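You operate a simulated robot arm through the tools that you are given. There is no shell and no other tool. Be economical: measure what you need, move in short steps, check, and stop when the job is done.

The job below is to be done with a simulated robot arm. You get a single attempt, and the scene is never put back.

TASK
Take the rubber packer from the steel work table and put it on top of the black carton.

It is judged by the outcome, as a careful person would: the job done as asked, and still so three seconds after it is handed in. It fails if anything else is knocked over, pushed out of place, dropped, spilled or broken.

THE ROBOT
A 6-joint arm with a two-finger parallel gripper, fixed in place. Base frame: the origin is at the foot of the arm, x ahead of it, y to its left, z up; the work surface is at about z = 0. Readings come in cm, degrees, newtons and seconds.
With the tool pointing down near the work surface it reaches from about 16 to 42 cm from the base axis. Its first joint turns from -66.0 to 66.0 degrees. Payload 1.57 kg.
The tool frame sits at the grasp point between the pads (the TCP): z along the fingers, y along the line on which they close. The tips reach 3 cm beyond it. The gripper opens to 8 cm. The fingers are 1.7 cm wide and 1.2 cm thick; the gripper's body (4 by 8.2 cm) begins 8 cm behind the TCP.
Orientation is that of the tool frame in the base frame, as a unit quaternion [x, y, z, w]. With the fingers straight down and closing along the base's y, the tool's x points along the base's -x, its y along +y and its z along -z.

THE INTERFACE
- The arm moves only by the tool jog_arm. Its argument "targets" is a list of rows, each a list of 3 entries, a list of its own where there are three numbers: the finger opening in cm, from 0 to 8, then the shift along the tool's x, y, z in cm, then the turn, a rotation vector about the tool's x, y, z in degrees. In form: [[grip, [x, y, z], [ax, ay, az]], ...]. A call has 1 to 8 rows; each row is the pose to reach, as a shift and turn from the pose commanded when the call began, along the tool's axes at that moment. Each row takes 0.2 s and may step no farther than 5 cm and 8.6 degrees from the row before; otherwise, or with a gripper value out of range, the whole call is refused. A pose out of reach is approached as far as the arm can. The call stops where the force on the tool passes 40 N (or 10 N more than at its start, if that is more) or the arm is blocked; 0.2 s more then pass. Each finger travels about 15.3 cm/s and halts on what it meets, pressing with about 30 N; the grip force reading is that of the motor and also rises with nothing between the fingers. The clock runs only during rows and for 0.2 s after the last one: add rows that repeat a pose to give the fingers time. The reply holds the time, the measured pose of the TCP, the force on the tool along the base axes, the opening and the grip force, in the units named above and with some noise.
- Cameras (640 x 400 px; columns grow to the right, rows downward): "scene" is fixed at [3.71, -32.97, 42.5]; the picture's right is [0.87, -0.49, 0.00], its down [-0.31, -0.55, -0.78] and it looks along [0.38, 0.68, -0.63] (base axes); focal length 214 px, centre (320, 200). "wrist" rides on the gripper at [-3.2, 0, -7.8] in the tool frame; the picture's right is [0.00, -1.00, 0.00], its down [0.97, 0.00, -0.24] and it looks along [0.24, 0.00, 0.97] (tool axes); focal length 218 px, centre (320, 200). There is no depth. A picture from a camera that has moved, and an enlarged one, comes with that camera's place and axes in the base frame and with its lens. The place of the scene camera against the robot may be out by one fixed shift of up to 1.2 cm in any direction.
- get_image(camera): a new picture of that camera. It takes no simulated time.
- close_up(camera, box): a new picture of the part [left, top, right, bottom] of that camera's present view, enlarged. It takes no simulated time.
- job_done(): hands the job in; it is judged then, once.

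Go step by step. Nothing tells you positions but the pictures and the camera data: compare them with the known pose of the tool, close in by small moves and look again before you grip or let go. The budget is 90 turns and 42 pictures, counting those below and the enlarged ones. Unless the task says otherwise, let go and move clear before handing in, and close with one line.

The tools are called after "Emit:" by a JSON object that holds its "fn" and its "kwargs". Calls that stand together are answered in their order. jog_arm: Moves the arm, as the interface text tells. Its arguments: {"type":"object","properties":{"targets":{"type":"array","items":{"type":"array"}}},"required":["targets"]} The other tools are called the same way: get_image (camera) takes a picture; close_up (camera, box) takes an enlarged picture of a part of a camera's view; job_done () hands the job in.

At the start:

```text
time_s: 0.0
eef_pos: [26.92, -6.71, 23.45]
ee_rot: [0.0, 1.0, 0.0, 0.001]
ft_force: [0.2, 0.0, -1.0]
grip_width: 8.0
finger_force: 0.1
```

scene: 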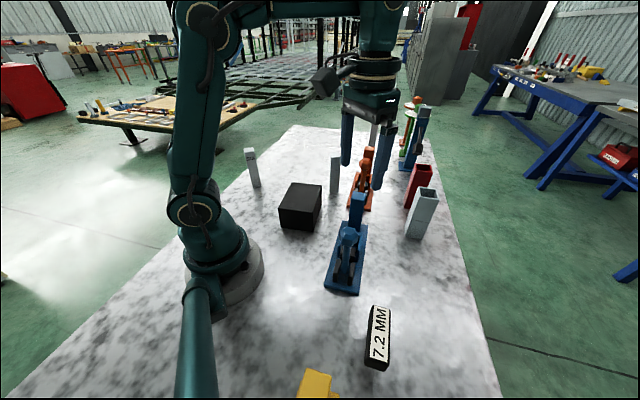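
wrist: 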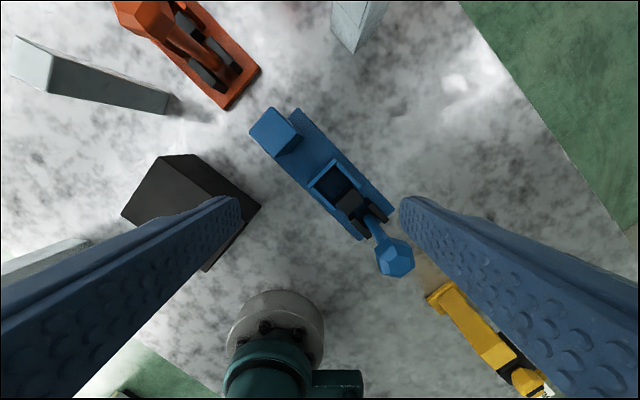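

The block marked "7.2 MM" in the foreground looks like the packer, at about (19, -26). The black carton is near (21, 9). I'll take enlarged views of both before moving.

Emit:
{"fn": "close_up", "kwargs": {"camera": "scene", "box": [280, 290, 440, 390]}}

Emit:
{"fn": "close_up", "kwargs": {"camera": "scene", "box": [230, 130, 390, 230]}}

```text
4.00 times, centred on (360, 340) of scene
camera zoom: at [3.71, -32.97, 42.5], right [0.87, -0.49, 0.0], down [-0.31, -0.55, -0.78], along [0.38, 0.68, -0.63], focal length 858 px, centre (160, -360)
```

zoom: 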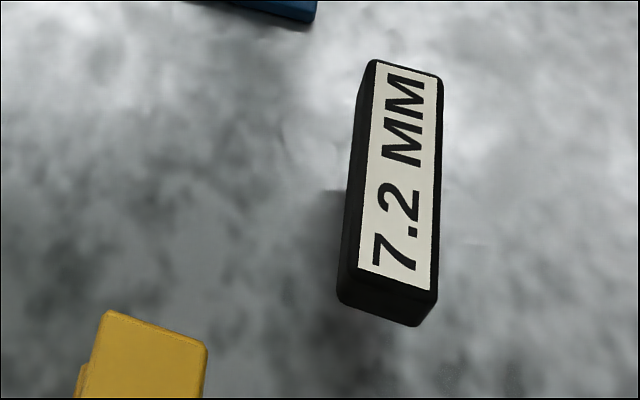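

```text
4.00 times, centred on (310, 180) of scene
camera zoom: at [3.71, -32.97, 42.5], right [0.87, -0.49, 0.0], down [-0.31, -0.55, -0.78], along [0.38, 0.68, -0.63], focal length 858 px, centre (360, 280)
```

zoom: 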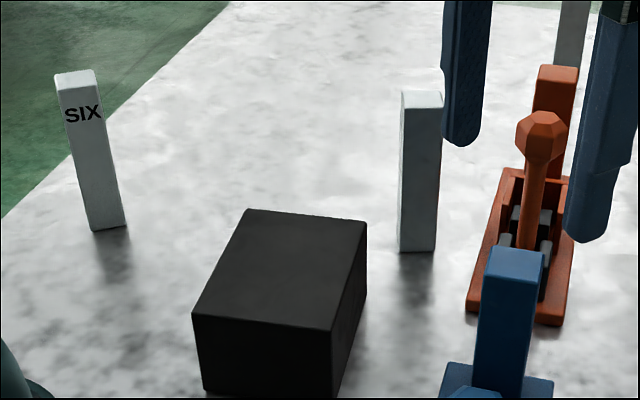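

The packer is about 8 x 3 x 4 cm, with its long axis at 45° in xy and its centre near (18.8, -25.8). The carton top is at z≈6.8, centred near (21.6, 9.4). I'll move high above the packer and turn the jaws to close across its narrow side.

Emit:
{"fn": "jog_arm", "kwargs": {"targets": [[8, [1.35, -3.18, 0], [0, 0, -7.5]], [8, [2.7, -6.37, 0], [0, 0, -15]], [8, [4.06, -9.55, 0], [0, 0, -22.5]], [8, [5.41, -12.73, 0], [0, 0, -30]], [8, [6.77, -15.9, 0], [0, 0, -37.5]], [8, [8.12, -19.1, 0], [0, 0, -45]], [8, [8.12, -19.1, 0], [0, 0, -45]]]}}

Emit:
{"fn": "get_image", "kwargs": {"camera": "wrist"}}

Emit:
{"fn": "get_image", "kwargs": {"camera": "scene"}}

```text
time_s: 1.6
eef_pos: [18.84, -25.87, 23.24]
ee_rot: [-0.383, 0.924, 0.0, -0.001]
ft_force: [-0.3, -0.7, -0.5]
grip_width: 8.0
finger_force: 0.0
```

```text
37 pictures are left
camera wrist: at [21.09, -23.56, 30.89], right [0.71, -0.71, 0.0], down [-0.69, -0.69, 0.24], along [-0.17, -0.17, -0.97], focal length 218 px, centre (320, 200)
```

wrist: 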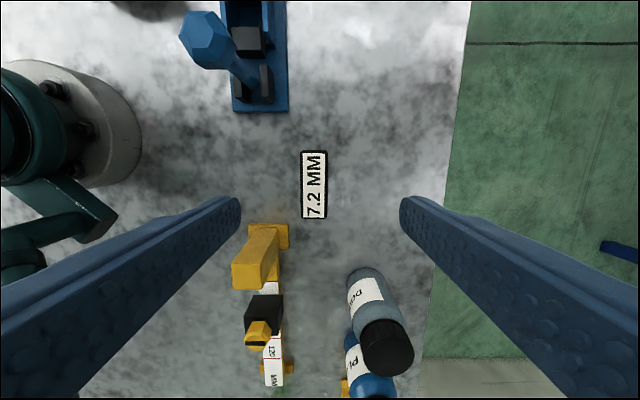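

```text
36 pictures are left
```

scene: 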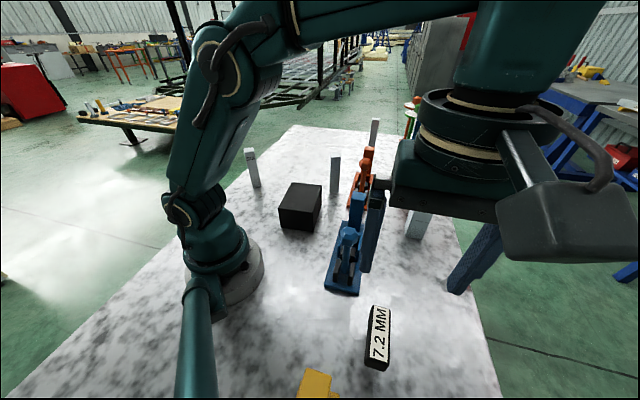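

The wrist view puts the packer at about (17.2, -26.3), and the yellow clamp and the cans are clear of the finger path. I'll shift over it, drop to z≈12 and look again.

Emit:
{"fn": "jog_arm", "kwargs": {"targets": [[8, [1.48, 0.83, 2], [0, 0, 0]], [8, [1.48, 0.83, 5], [0, 0, 0]], [8, [1.48, 0.83, 8], [0, 0, 0]], [8, [1.48, 0.83, 11], [0, 0, 0]], [8, [1.48, 0.83, 11], [0, 0, 0]]]}}

Emit:
{"fn": "get_image", "kwargs": {"camera": "wrist"}}

Emit:
{"fn": "get_image", "kwargs": {"camera": "scene"}}

```text
time_s: 2.8
eef_pos: [17.13, -26.42, 12.26]
ee_rot: [-0.383, 0.924, -0.001, 0.001]
ft_force: [-0.2, -0.8, -0.5]
grip_width: 7.98
finger_force: 0.0
```

```text
35 pictures are left
camera wrist: at [19.39, -24.08, 19.95], right [0.71, -0.71, 0.0], down [-0.69, -0.69, 0.24], along [-0.17, -0.17, -0.97], focal length 218 px, centre (320, 200)
```

wrist: 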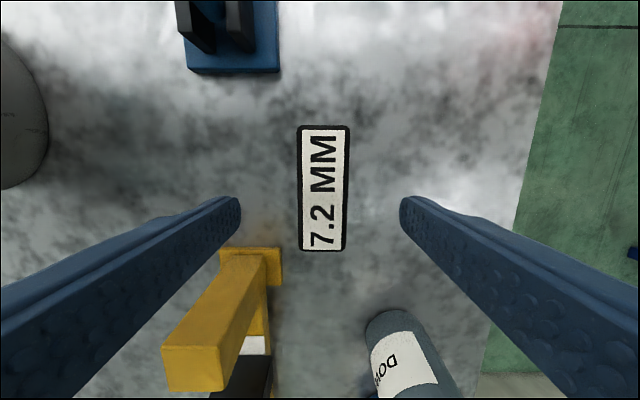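

```text
34 pictures are left
```

scene: 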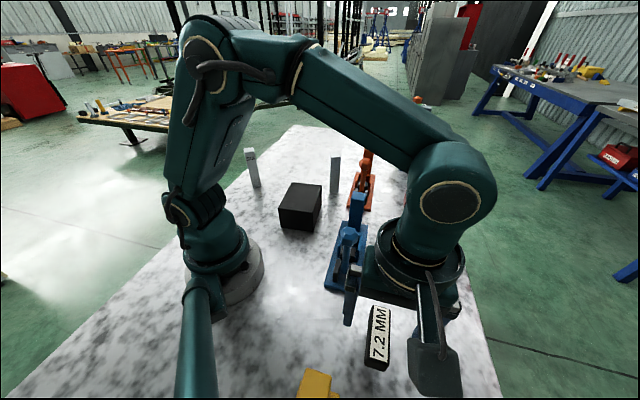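

I'm nearly centred on the packer with both fingers clear. I'll make a small correction and drop to z≈3.5, then check.

Emit:
{"fn": "jog_arm", "kwargs": {"targets": [[8, [-0.3, -0.15, 2.2], [0, 0, 0]], [8, [-0.3, -0.15, 4.4], [0, 0, 0]], [8, [-0.3, -0.15, 6.6], [0, 0, 0]], [8, [-0.3, -0.15, 8.7], [0, 0, 0]], [8, [-0.3, -0.15, 8.7], [0, 0, 0]]]}}

Emit:
{"fn": "get_image", "kwargs": {"camera": "wrist"}}

Emit:
{"fn": "get_image", "kwargs": {"camera": "scene"}}

```text
time_s: 4.0
eef_pos: [17.58, -26.27, 3.55]
ee_rot: [-0.382, 0.924, 0.001, 0.0]
ft_force: [-0.1, -0.3, 1.2]
grip_width: 7.99
finger_force: 0.0
```

```text
33 pictures are left
camera wrist: at [19.78, -23.9, 11.24], right [0.71, -0.71, 0.0], down [-0.69, -0.69, 0.24], along [-0.17, -0.17, -0.97], focal length 218 px, centre (320, 200)
```

wrist: 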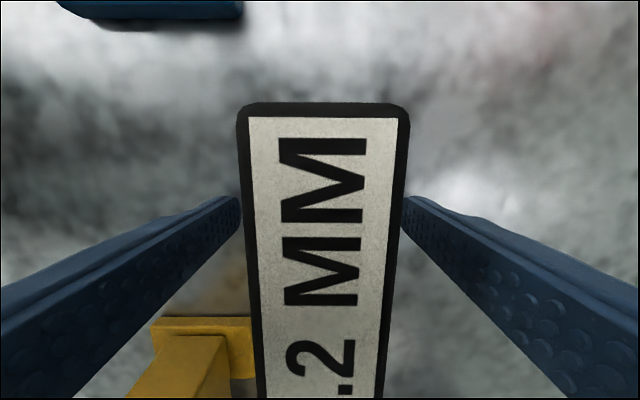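

```text
32 pictures are left
```

scene: 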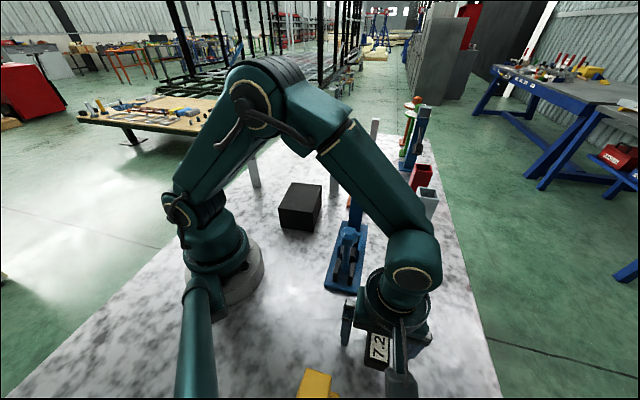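

The packer sits centred between the fingers and its top is near z≈7, so it is taller than I first estimated. I'll close the jaws on it.

Emit:
{"fn": "jog_arm", "kwargs": {"targets": [[5, [0, 0, 0], [0, 0, 0]], [3.5, [0, 0, 0], [0, 0, 0]], [2, [0, 0, 0], [0, 0, 0]], [2, [0, 0, 0], [0, 0, 0]], [2, [0, 0, 0], [0, 0, 0]]]}}

```text
time_s: 5.2
eef_pos: [17.62, -26.37, 3.56]
ee_rot: [-0.383, 0.924, 0.0, 0.0]
ft_force: [0.4, 0.8, -0.5]
grip_width: 2.94
finger_force: 30.5
```

The jaws stopped at 2.94 cm and hold with 30 N. I'll lift slowly to begin with and check that the packer comes along.

Emit:
{"fn": "jog_arm", "kwargs": {"targets": [[1, [0, 0, -0.5], [0, 0, 0]], [1, [0, 0, -1.5], [0, 0, 0]], [1, [0, 0, -3], [0, 0, 0]], [1, [0, 0, -5], [0, 0, 0]], [1, [0, 0, -8], [0, 0, 0]], [1, [0, 0, -12], [0, 0, 0]], [1, [0, 0, -15], [0, 0, 0]]]}}

Emit:
{"fn": "get_image", "kwargs": {"camera": "scene"}}

Emit:
{"fn": "get_image", "kwargs": {"camera": "wrist"}}

```text
time_s: 6.8
eef_pos: [17.38, -26.23, 18.8]
ee_rot: [-0.383, 0.924, 0.001, 0.0]
ft_force: [0.5, -0.3, -1.1]
grip_width: 2.96
finger_force: 29.9
```

```text
31 pictures are left
```

scene: 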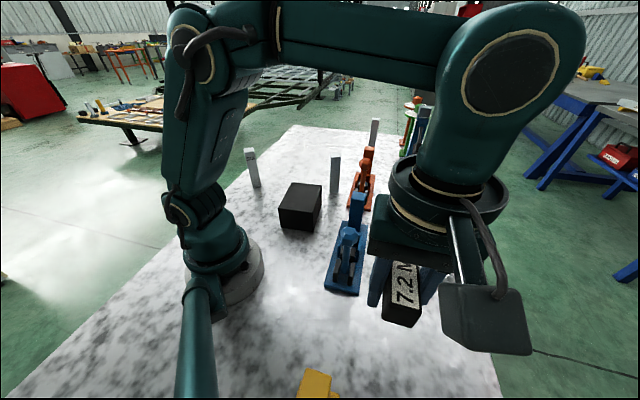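

```text
30 pictures are left
camera wrist: at [19.52, -23.84, 26.45], right [0.71, -0.71, 0.0], down [-0.69, -0.69, 0.24], along [-0.17, -0.17, -0.97], focal length 218 px, centre (320, 200)
```

wrist: 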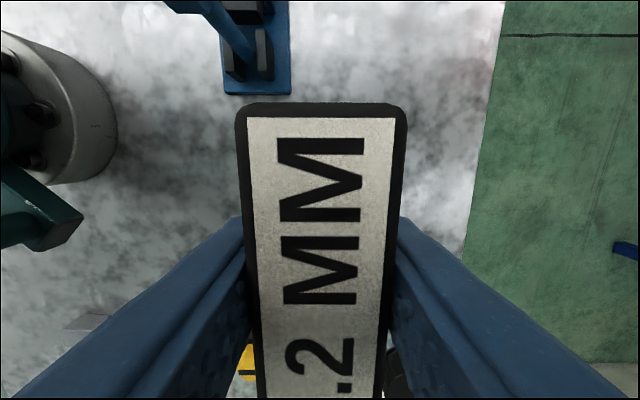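

The packer is held firmly. Next I'll carry it at z≈22 to about (28, -4), where the wrist camera can see the carton beside the load.

Emit:
{"fn": "jog_arm", "kwargs": {"targets": [[1, [0, 0, -3.5], [0, 0, 0]], [1, [-3.9, 1.4, -3.5], [0, 0, 0]], [1, [-7.8, 2.8, -3.5], [0, 0, 0]], [1, [-11.7, 4.2, -3.5], [0, 0, 0]], [1, [-15.6, 5.5, -3.5], [0, 0, 0]], [1, [-19.5, 6.9, -3.5], [0, 0, 0]], [1, [-23.2, 8.2, -3.5], [0, 0, 0]], [1, [-23.2, 8.2, -3.5], [0, 0, 0]]]}}

Emit:
{"fn": "get_image", "kwargs": {"camera": "wrist"}}

Emit:
{"fn": "get_image", "kwargs": {"camera": "scene"}}

```text
time_s: 8.6
eef_pos: [28.0, -4.12, 22.4]
ee_rot: [-0.382, 0.924, 0.0, -0.001]
ft_force: [-0.4, -0.1, -0.9]
grip_width: 2.93
finger_force: 29.6
```

```text
29 pictures are left
camera wrist: at [30.25, -1.86, 30.09], right [0.71, -0.71, 0.0], down [-0.69, -0.69, 0.24], along [-0.17, -0.17, -0.97], focal length 218 px, centre (320, 200)
```

wrist: 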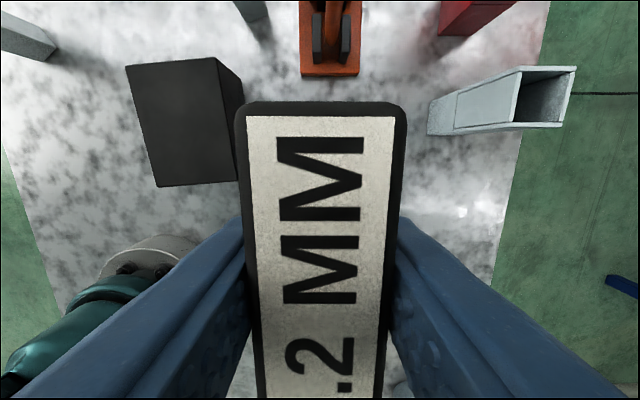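

```text
28 pictures are left
```

scene: 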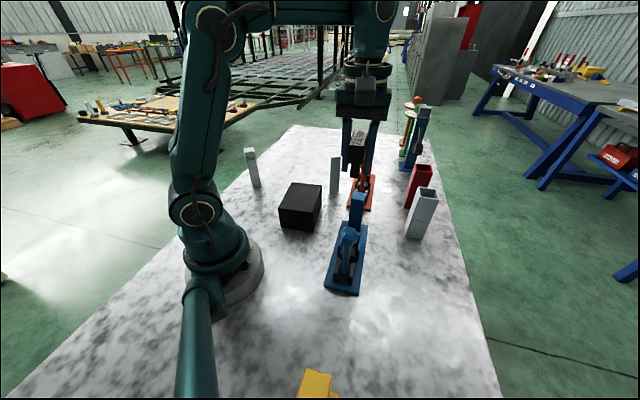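

The carton top appears at about (21.9, 9.4) with its height near 7, and the two cameras agree. I'll move over it while still high and then check the position.

Emit:
{"fn": "jog_arm", "kwargs": {"targets": [[1, [-1.3, 3.46, 0], [0, 0, 0]], [1, [-2.6, 6.93, 0], [0, 0, 0]], [1, [-3.9, 10.4, 0], [0, 0, 0]], [1, [-5.23, 13.86, 0], [0, 0, 0]], [1, [-5.23, 13.86, 0], [0, 0, -5]], [1, [-5.23, 13.86, 3], [0, 0, -5]], [1, [-5.23, 13.86, 6], [0, 0, -5]], [1, [-5.23, 13.86, 6], [0, 0, -5]]]}}

Emit:
{"fn": "get_image", "kwargs": {"camera": "wrist"}}

Emit:
{"fn": "close_up", "kwargs": {"camera": "scene", "box": [220, 110, 400, 240]}}

```text
time_s: 10.4
eef_pos: [22.02, 9.41, 16.22]
ee_rot: [-0.422, 0.907, 0.0, 0.001]
ft_force: [0.3, 0.2, -1.3]
grip_width: 2.97
finger_force: 29.7
```

```text
27 pictures are left
camera wrist: at [24.03, 12.05, 23.81], right [0.77, -0.64, 0.0], down [-0.62, -0.74, 0.24], along [-0.15, -0.18, -0.97], focal length 218 px, centre (320, 200)
```

wrist: 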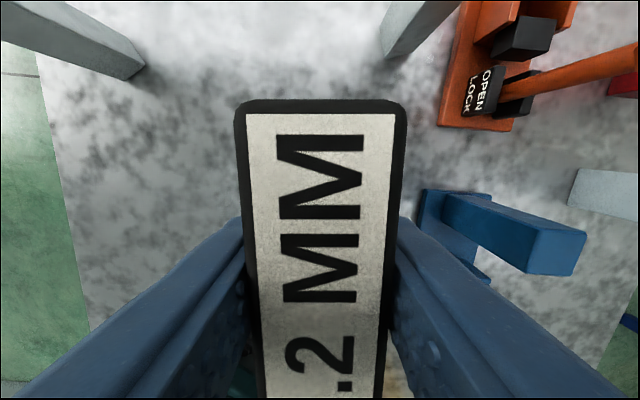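

```text
3.08 times, centred on (310, 175) of scene
camera zoom: at [3.71, -32.97, 42.5], right [0.87, -0.49, 0.0], down [-0.31, -0.55, -0.78], along [0.38, 0.68, -0.63], focal length 660 px, centre (351, 277)
```

zoom: 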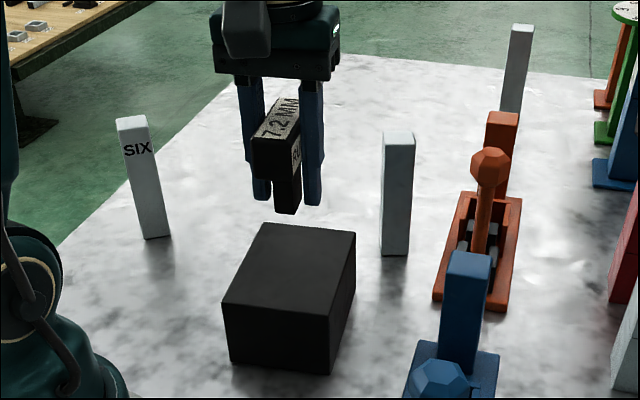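

The load is over the carton and hides it exactly as expected. The packer's underside looks uneven, so I'll enlarge it before lowering.

Emit:
{"fn": "close_up", "kwargs": {"camera": "scene", "box": [276, 128, 324, 178]}}

```text
8.00 times, centred on (300, 153) of scene
camera zoom: at [3.71, -32.97, 42.5], right [0.87, -0.49, 0.0], down [-0.31, -0.55, -0.78], along [0.38, 0.68, -0.63], focal length 1716 px, centre (480, 576)
```

zoom: 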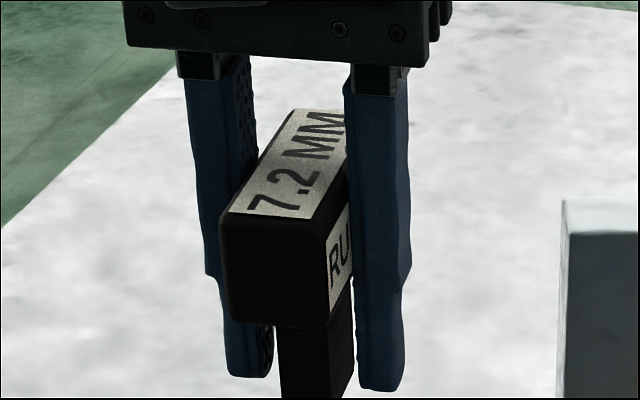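

The packer is a block on a narrower foot, so it has to be set down upright and gently. I'll lower to z≈12 and look again.

Emit:
{"fn": "jog_arm", "kwargs": {"targets": [[1, [0, 0, 1.5], [0, 0, 0]], [1, [0, 0, 3], [0, 0, 0]], [1, [0, 0, 4.2], [0, 0, 0]], [1, [0, 0, 4.2], [0, 0, 0]]]}}

Emit:
{"fn": "close_up", "kwargs": {"camera": "scene", "box": [264, 140, 344, 240]}}

```text
time_s: 11.4
eef_pos: [22.12, 9.47, 11.95]
ee_rot: [-0.423, 0.906, 0.0, 0.0]
ft_force: [0.2, -0.3, -1.5]
grip_width: 2.95
finger_force: 28.9
```

```text
4.00 times, centred on (304, 190) of scene
camera zoom: at [3.71, -32.97, 42.5], right [0.87, -0.49, 0.0], down [-0.31, -0.55, -0.78], along [0.38, 0.68, -0.63], focal length 858 px, centre (384, 240)
```

zoom: 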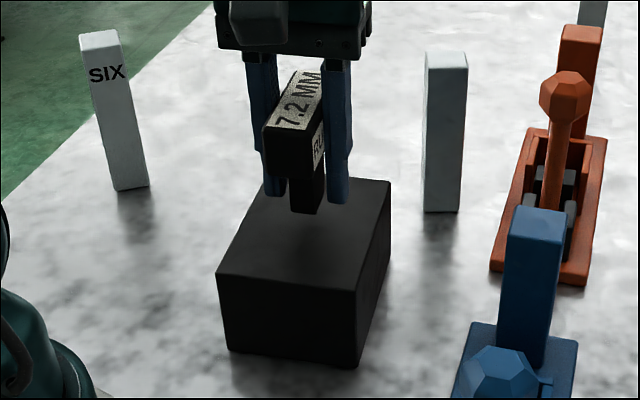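

The foot is over the middle of the carton top with a gap of about 1.5 cm. I'll lower in fine steps and watch the force.

Emit:
{"fn": "jog_arm", "kwargs": {"targets": [[1, [0, 0, 0.3], [0, 0, 0]], [1, [0, 0, 0.6], [0, 0, 0]], [1, [0, 0, 0.9], [0, 0, 0]], [1, [0, 0, 0.9], [0, 0, 0]]]}}

```text
time_s: 12.4
eef_pos: [22.09, 9.55, 11.01]
ee_rot: [-0.423, 0.906, 0.0, 0.0]
ft_force: [-0.2, 0.8, -0.9]
grip_width: 2.94
finger_force: 30.4
```

No contact at z=11.0, so I'll go on down in smaller steps.

Emit:
{"fn": "jog_arm", "kwargs": {"targets": [[1, [0, 0, 0.15], [0, 0, 0]], [1, [0, 0, 0.3], [0, 0, 0]], [1, [0, 0, 0.3], [0, 0, 0]]]}}

Emit:
{"fn": "close_up", "kwargs": {"camera": "scene", "box": [276, 150, 340, 200]}}

```text
time_s: 13.2
eef_pos: [22.14, 9.47, 10.66]
ee_rot: [-0.422, 0.906, 0.0, 0.0]
ft_force: [0.0, -0.7, -1.5]
grip_width: 2.95
finger_force: 30.1
```

```text
8.00 times, centred on (308, 175) of scene
camera zoom: at [3.71, -32.97, 42.5], right [0.87, -0.49, 0.0], down [-0.31, -0.55, -0.78], along [0.38, 0.68, -0.63], focal length 1716 px, centre (416, 400)
```

zoom: 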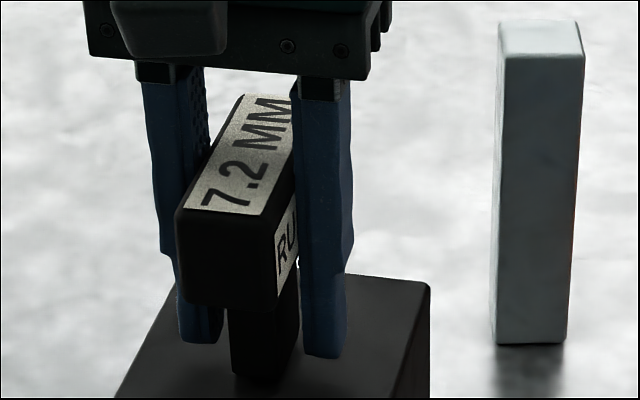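

There is still no contact, though it looks close. I'll take another few fine steps.

Emit:
{"fn": "jog_arm", "kwargs": {"targets": [[1, [0, 0, 0.1], [0, 0, 0]], [1, [0, 0, 0.2], [0, 0, 0]], [1, [0, 0, 0.2], [0, 0, 0]]]}}

```text
time_s: 14.2
eef_pos: [22.14, 9.37, 10.65]
ee_rot: [-0.423, 0.906, -0.001, 0.001]
ft_force: [-2.1, 0.3, 6.7]
grip_width: 2.96
finger_force: 29.7
stopped in row 3: the force on the tool passed its limit (the readings are from after the stop); the commanded pose is now the measured one
```

The foot touches the carton at z≈10.65, with about 7 N upward. I'll ease the load slightly and open slowly to release.

Emit:
{"fn": "jog_arm", "kwargs": {"targets": [[1, [0, 0, -0.05], [0, 0, 0]], [1, [0, 0, -0.05], [0, 0, 0]]]}}

Emit:
{"fn": "close_up", "kwargs": {"camera": "scene", "box": [264, 140, 344, 240]}}

```text
time_s: 14.8
eef_pos: [22.06, 9.35, 10.67]
ee_rot: [-0.423, 0.906, -0.001, 0.001]
ft_force: [0.1, -0.2, -1.9]
grip_width: 2.96
finger_force: 29.6
```

```text
4.00 times, centred on (304, 190) of scene
camera zoom: at [3.71, -32.97, 42.5], right [0.87, -0.49, 0.0], down [-0.31, -0.55, -0.78], along [0.38, 0.68, -0.63], focal length 858 px, centre (384, 240)
```

zoom: 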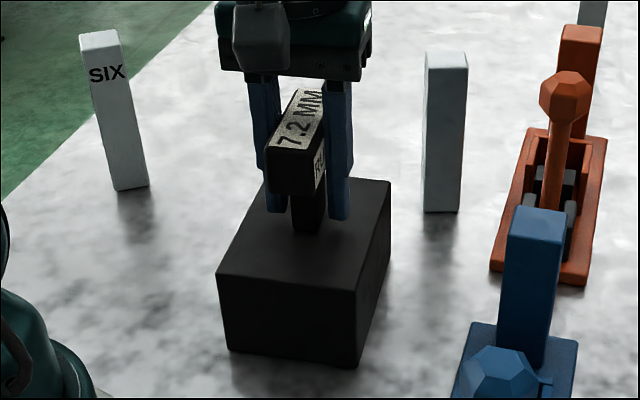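

The packer is upright within a hair of the carton top, and the carton has not moved. I'll release gradually.

Emit:
{"fn": "jog_arm", "kwargs": {"targets": [[2.9, [0, 0, 0.04], [0, 0, 0]], [3.05, [0, 0, 0.04], [0, 0, 0]], [3.2, [0, 0, 0.04], [0, 0, 0]], [3.6, [0, 0, 0.04], [0, 0, 0]], [4.4, [0, 0, 0.04], [0, 0, 0]], [5.5, [0, 0, 0.04], [0, 0, 0]]]}}

Emit:
{"fn": "close_up", "kwargs": {"camera": "scene", "box": [264, 140, 344, 240]}}

Emit:
{"fn": "get_image", "kwargs": {"camera": "wrist"}}

```text
time_s: 16.2
eef_pos: [22.08, 9.47, 10.6]
ee_rot: [-0.422, 0.906, 0.0, 0.001]
ft_force: [0.0, -0.8, 0.3]
grip_width: 5.52
finger_force: 0.1
```

```text
4.00 times, centred on (304, 190) of scene
camera zoom: at [3.71, -32.97, 42.5], right [0.87, -0.49, 0.0], down [-0.31, -0.55, -0.78], along [0.38, 0.68, -0.63], focal length 858 px, centre (384, 240)
```

zoom: 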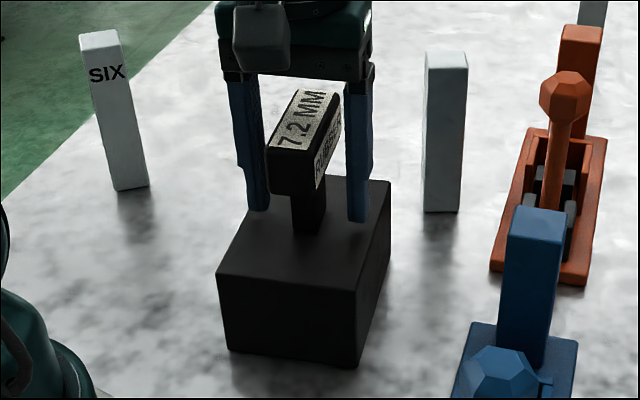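

```text
20 pictures are left
camera wrist: at [24.05, 11.93, 18.25], right [0.77, -0.64, 0.0], down [-0.62, -0.74, 0.24], along [-0.15, -0.18, -0.97], focal length 218 px, centre (320, 200)
```

wrist: 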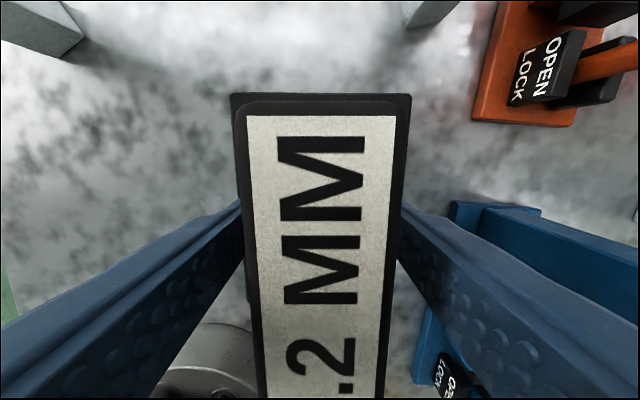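

The packer stands on its own on the carton, with free space on both sides. I'll withdraw straight up.

Emit:
{"fn": "jog_arm", "kwargs": {"targets": [[5.5, [0, 0, -1], [0, 0, 0]], [5.5, [0, 0, -3], [0, 0, 0]], [5.5, [0, 0, -5.5], [0, 0, 0]], [5.5, [0, 0, -8.5], [0, 0, 0]], [5.5, [0, 0, -11.5], [0, 0, 0]], [5.5, [0, 0, -11.5], [0, 0, 0]]]}}

Emit:
{"fn": "get_image", "kwargs": {"camera": "scene"}}

Emit:
{"fn": "get_image", "kwargs": {"camera": "wrist"}}

```text
time_s: 17.6
eef_pos: [22.06, 9.33, 22.12]
ee_rot: [-0.422, 0.906, 0.0, 0.001]
ft_force: [-0.2, -0.1, -0.2]
grip_width: 5.5
finger_force: 0.2
```

```text
19 pictures are left
```

scene: 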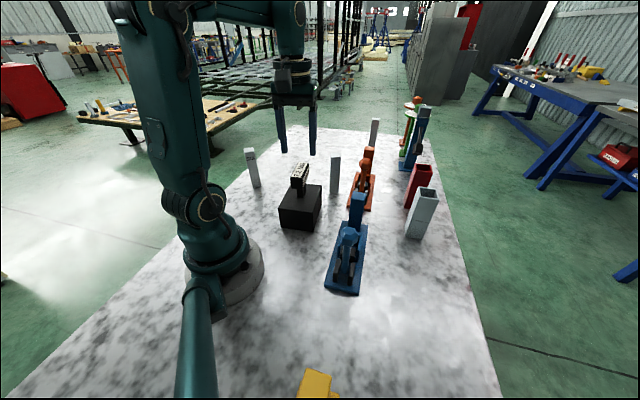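

```text
18 pictures are left
camera wrist: at [24.05, 11.78, 29.72], right [0.77, -0.64, 0.0], down [-0.62, -0.74, 0.24], along [-0.15, -0.18, -0.97], focal length 218 px, centre (320, 200)
```

wrist: 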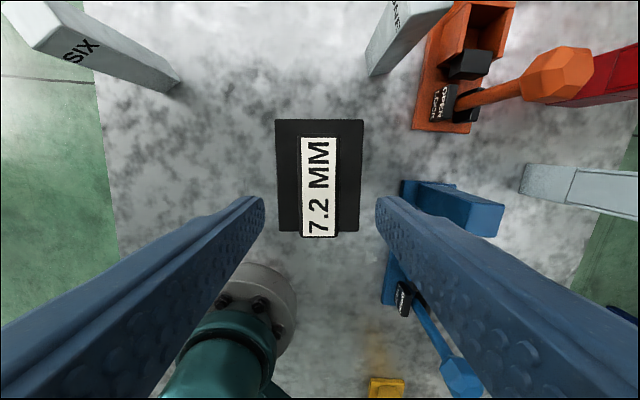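

The packer stands upright near the middle of the carton top, the gripper is clear, and nothing else has moved. I'm handing in.

Emit:
{"fn": "job_done", "kwargs": {}}

```text
The job is handed in.
```

The rubber packer is standing upright on top of the black carton, and nothing else was disturbed in the last pictures before I handed in.
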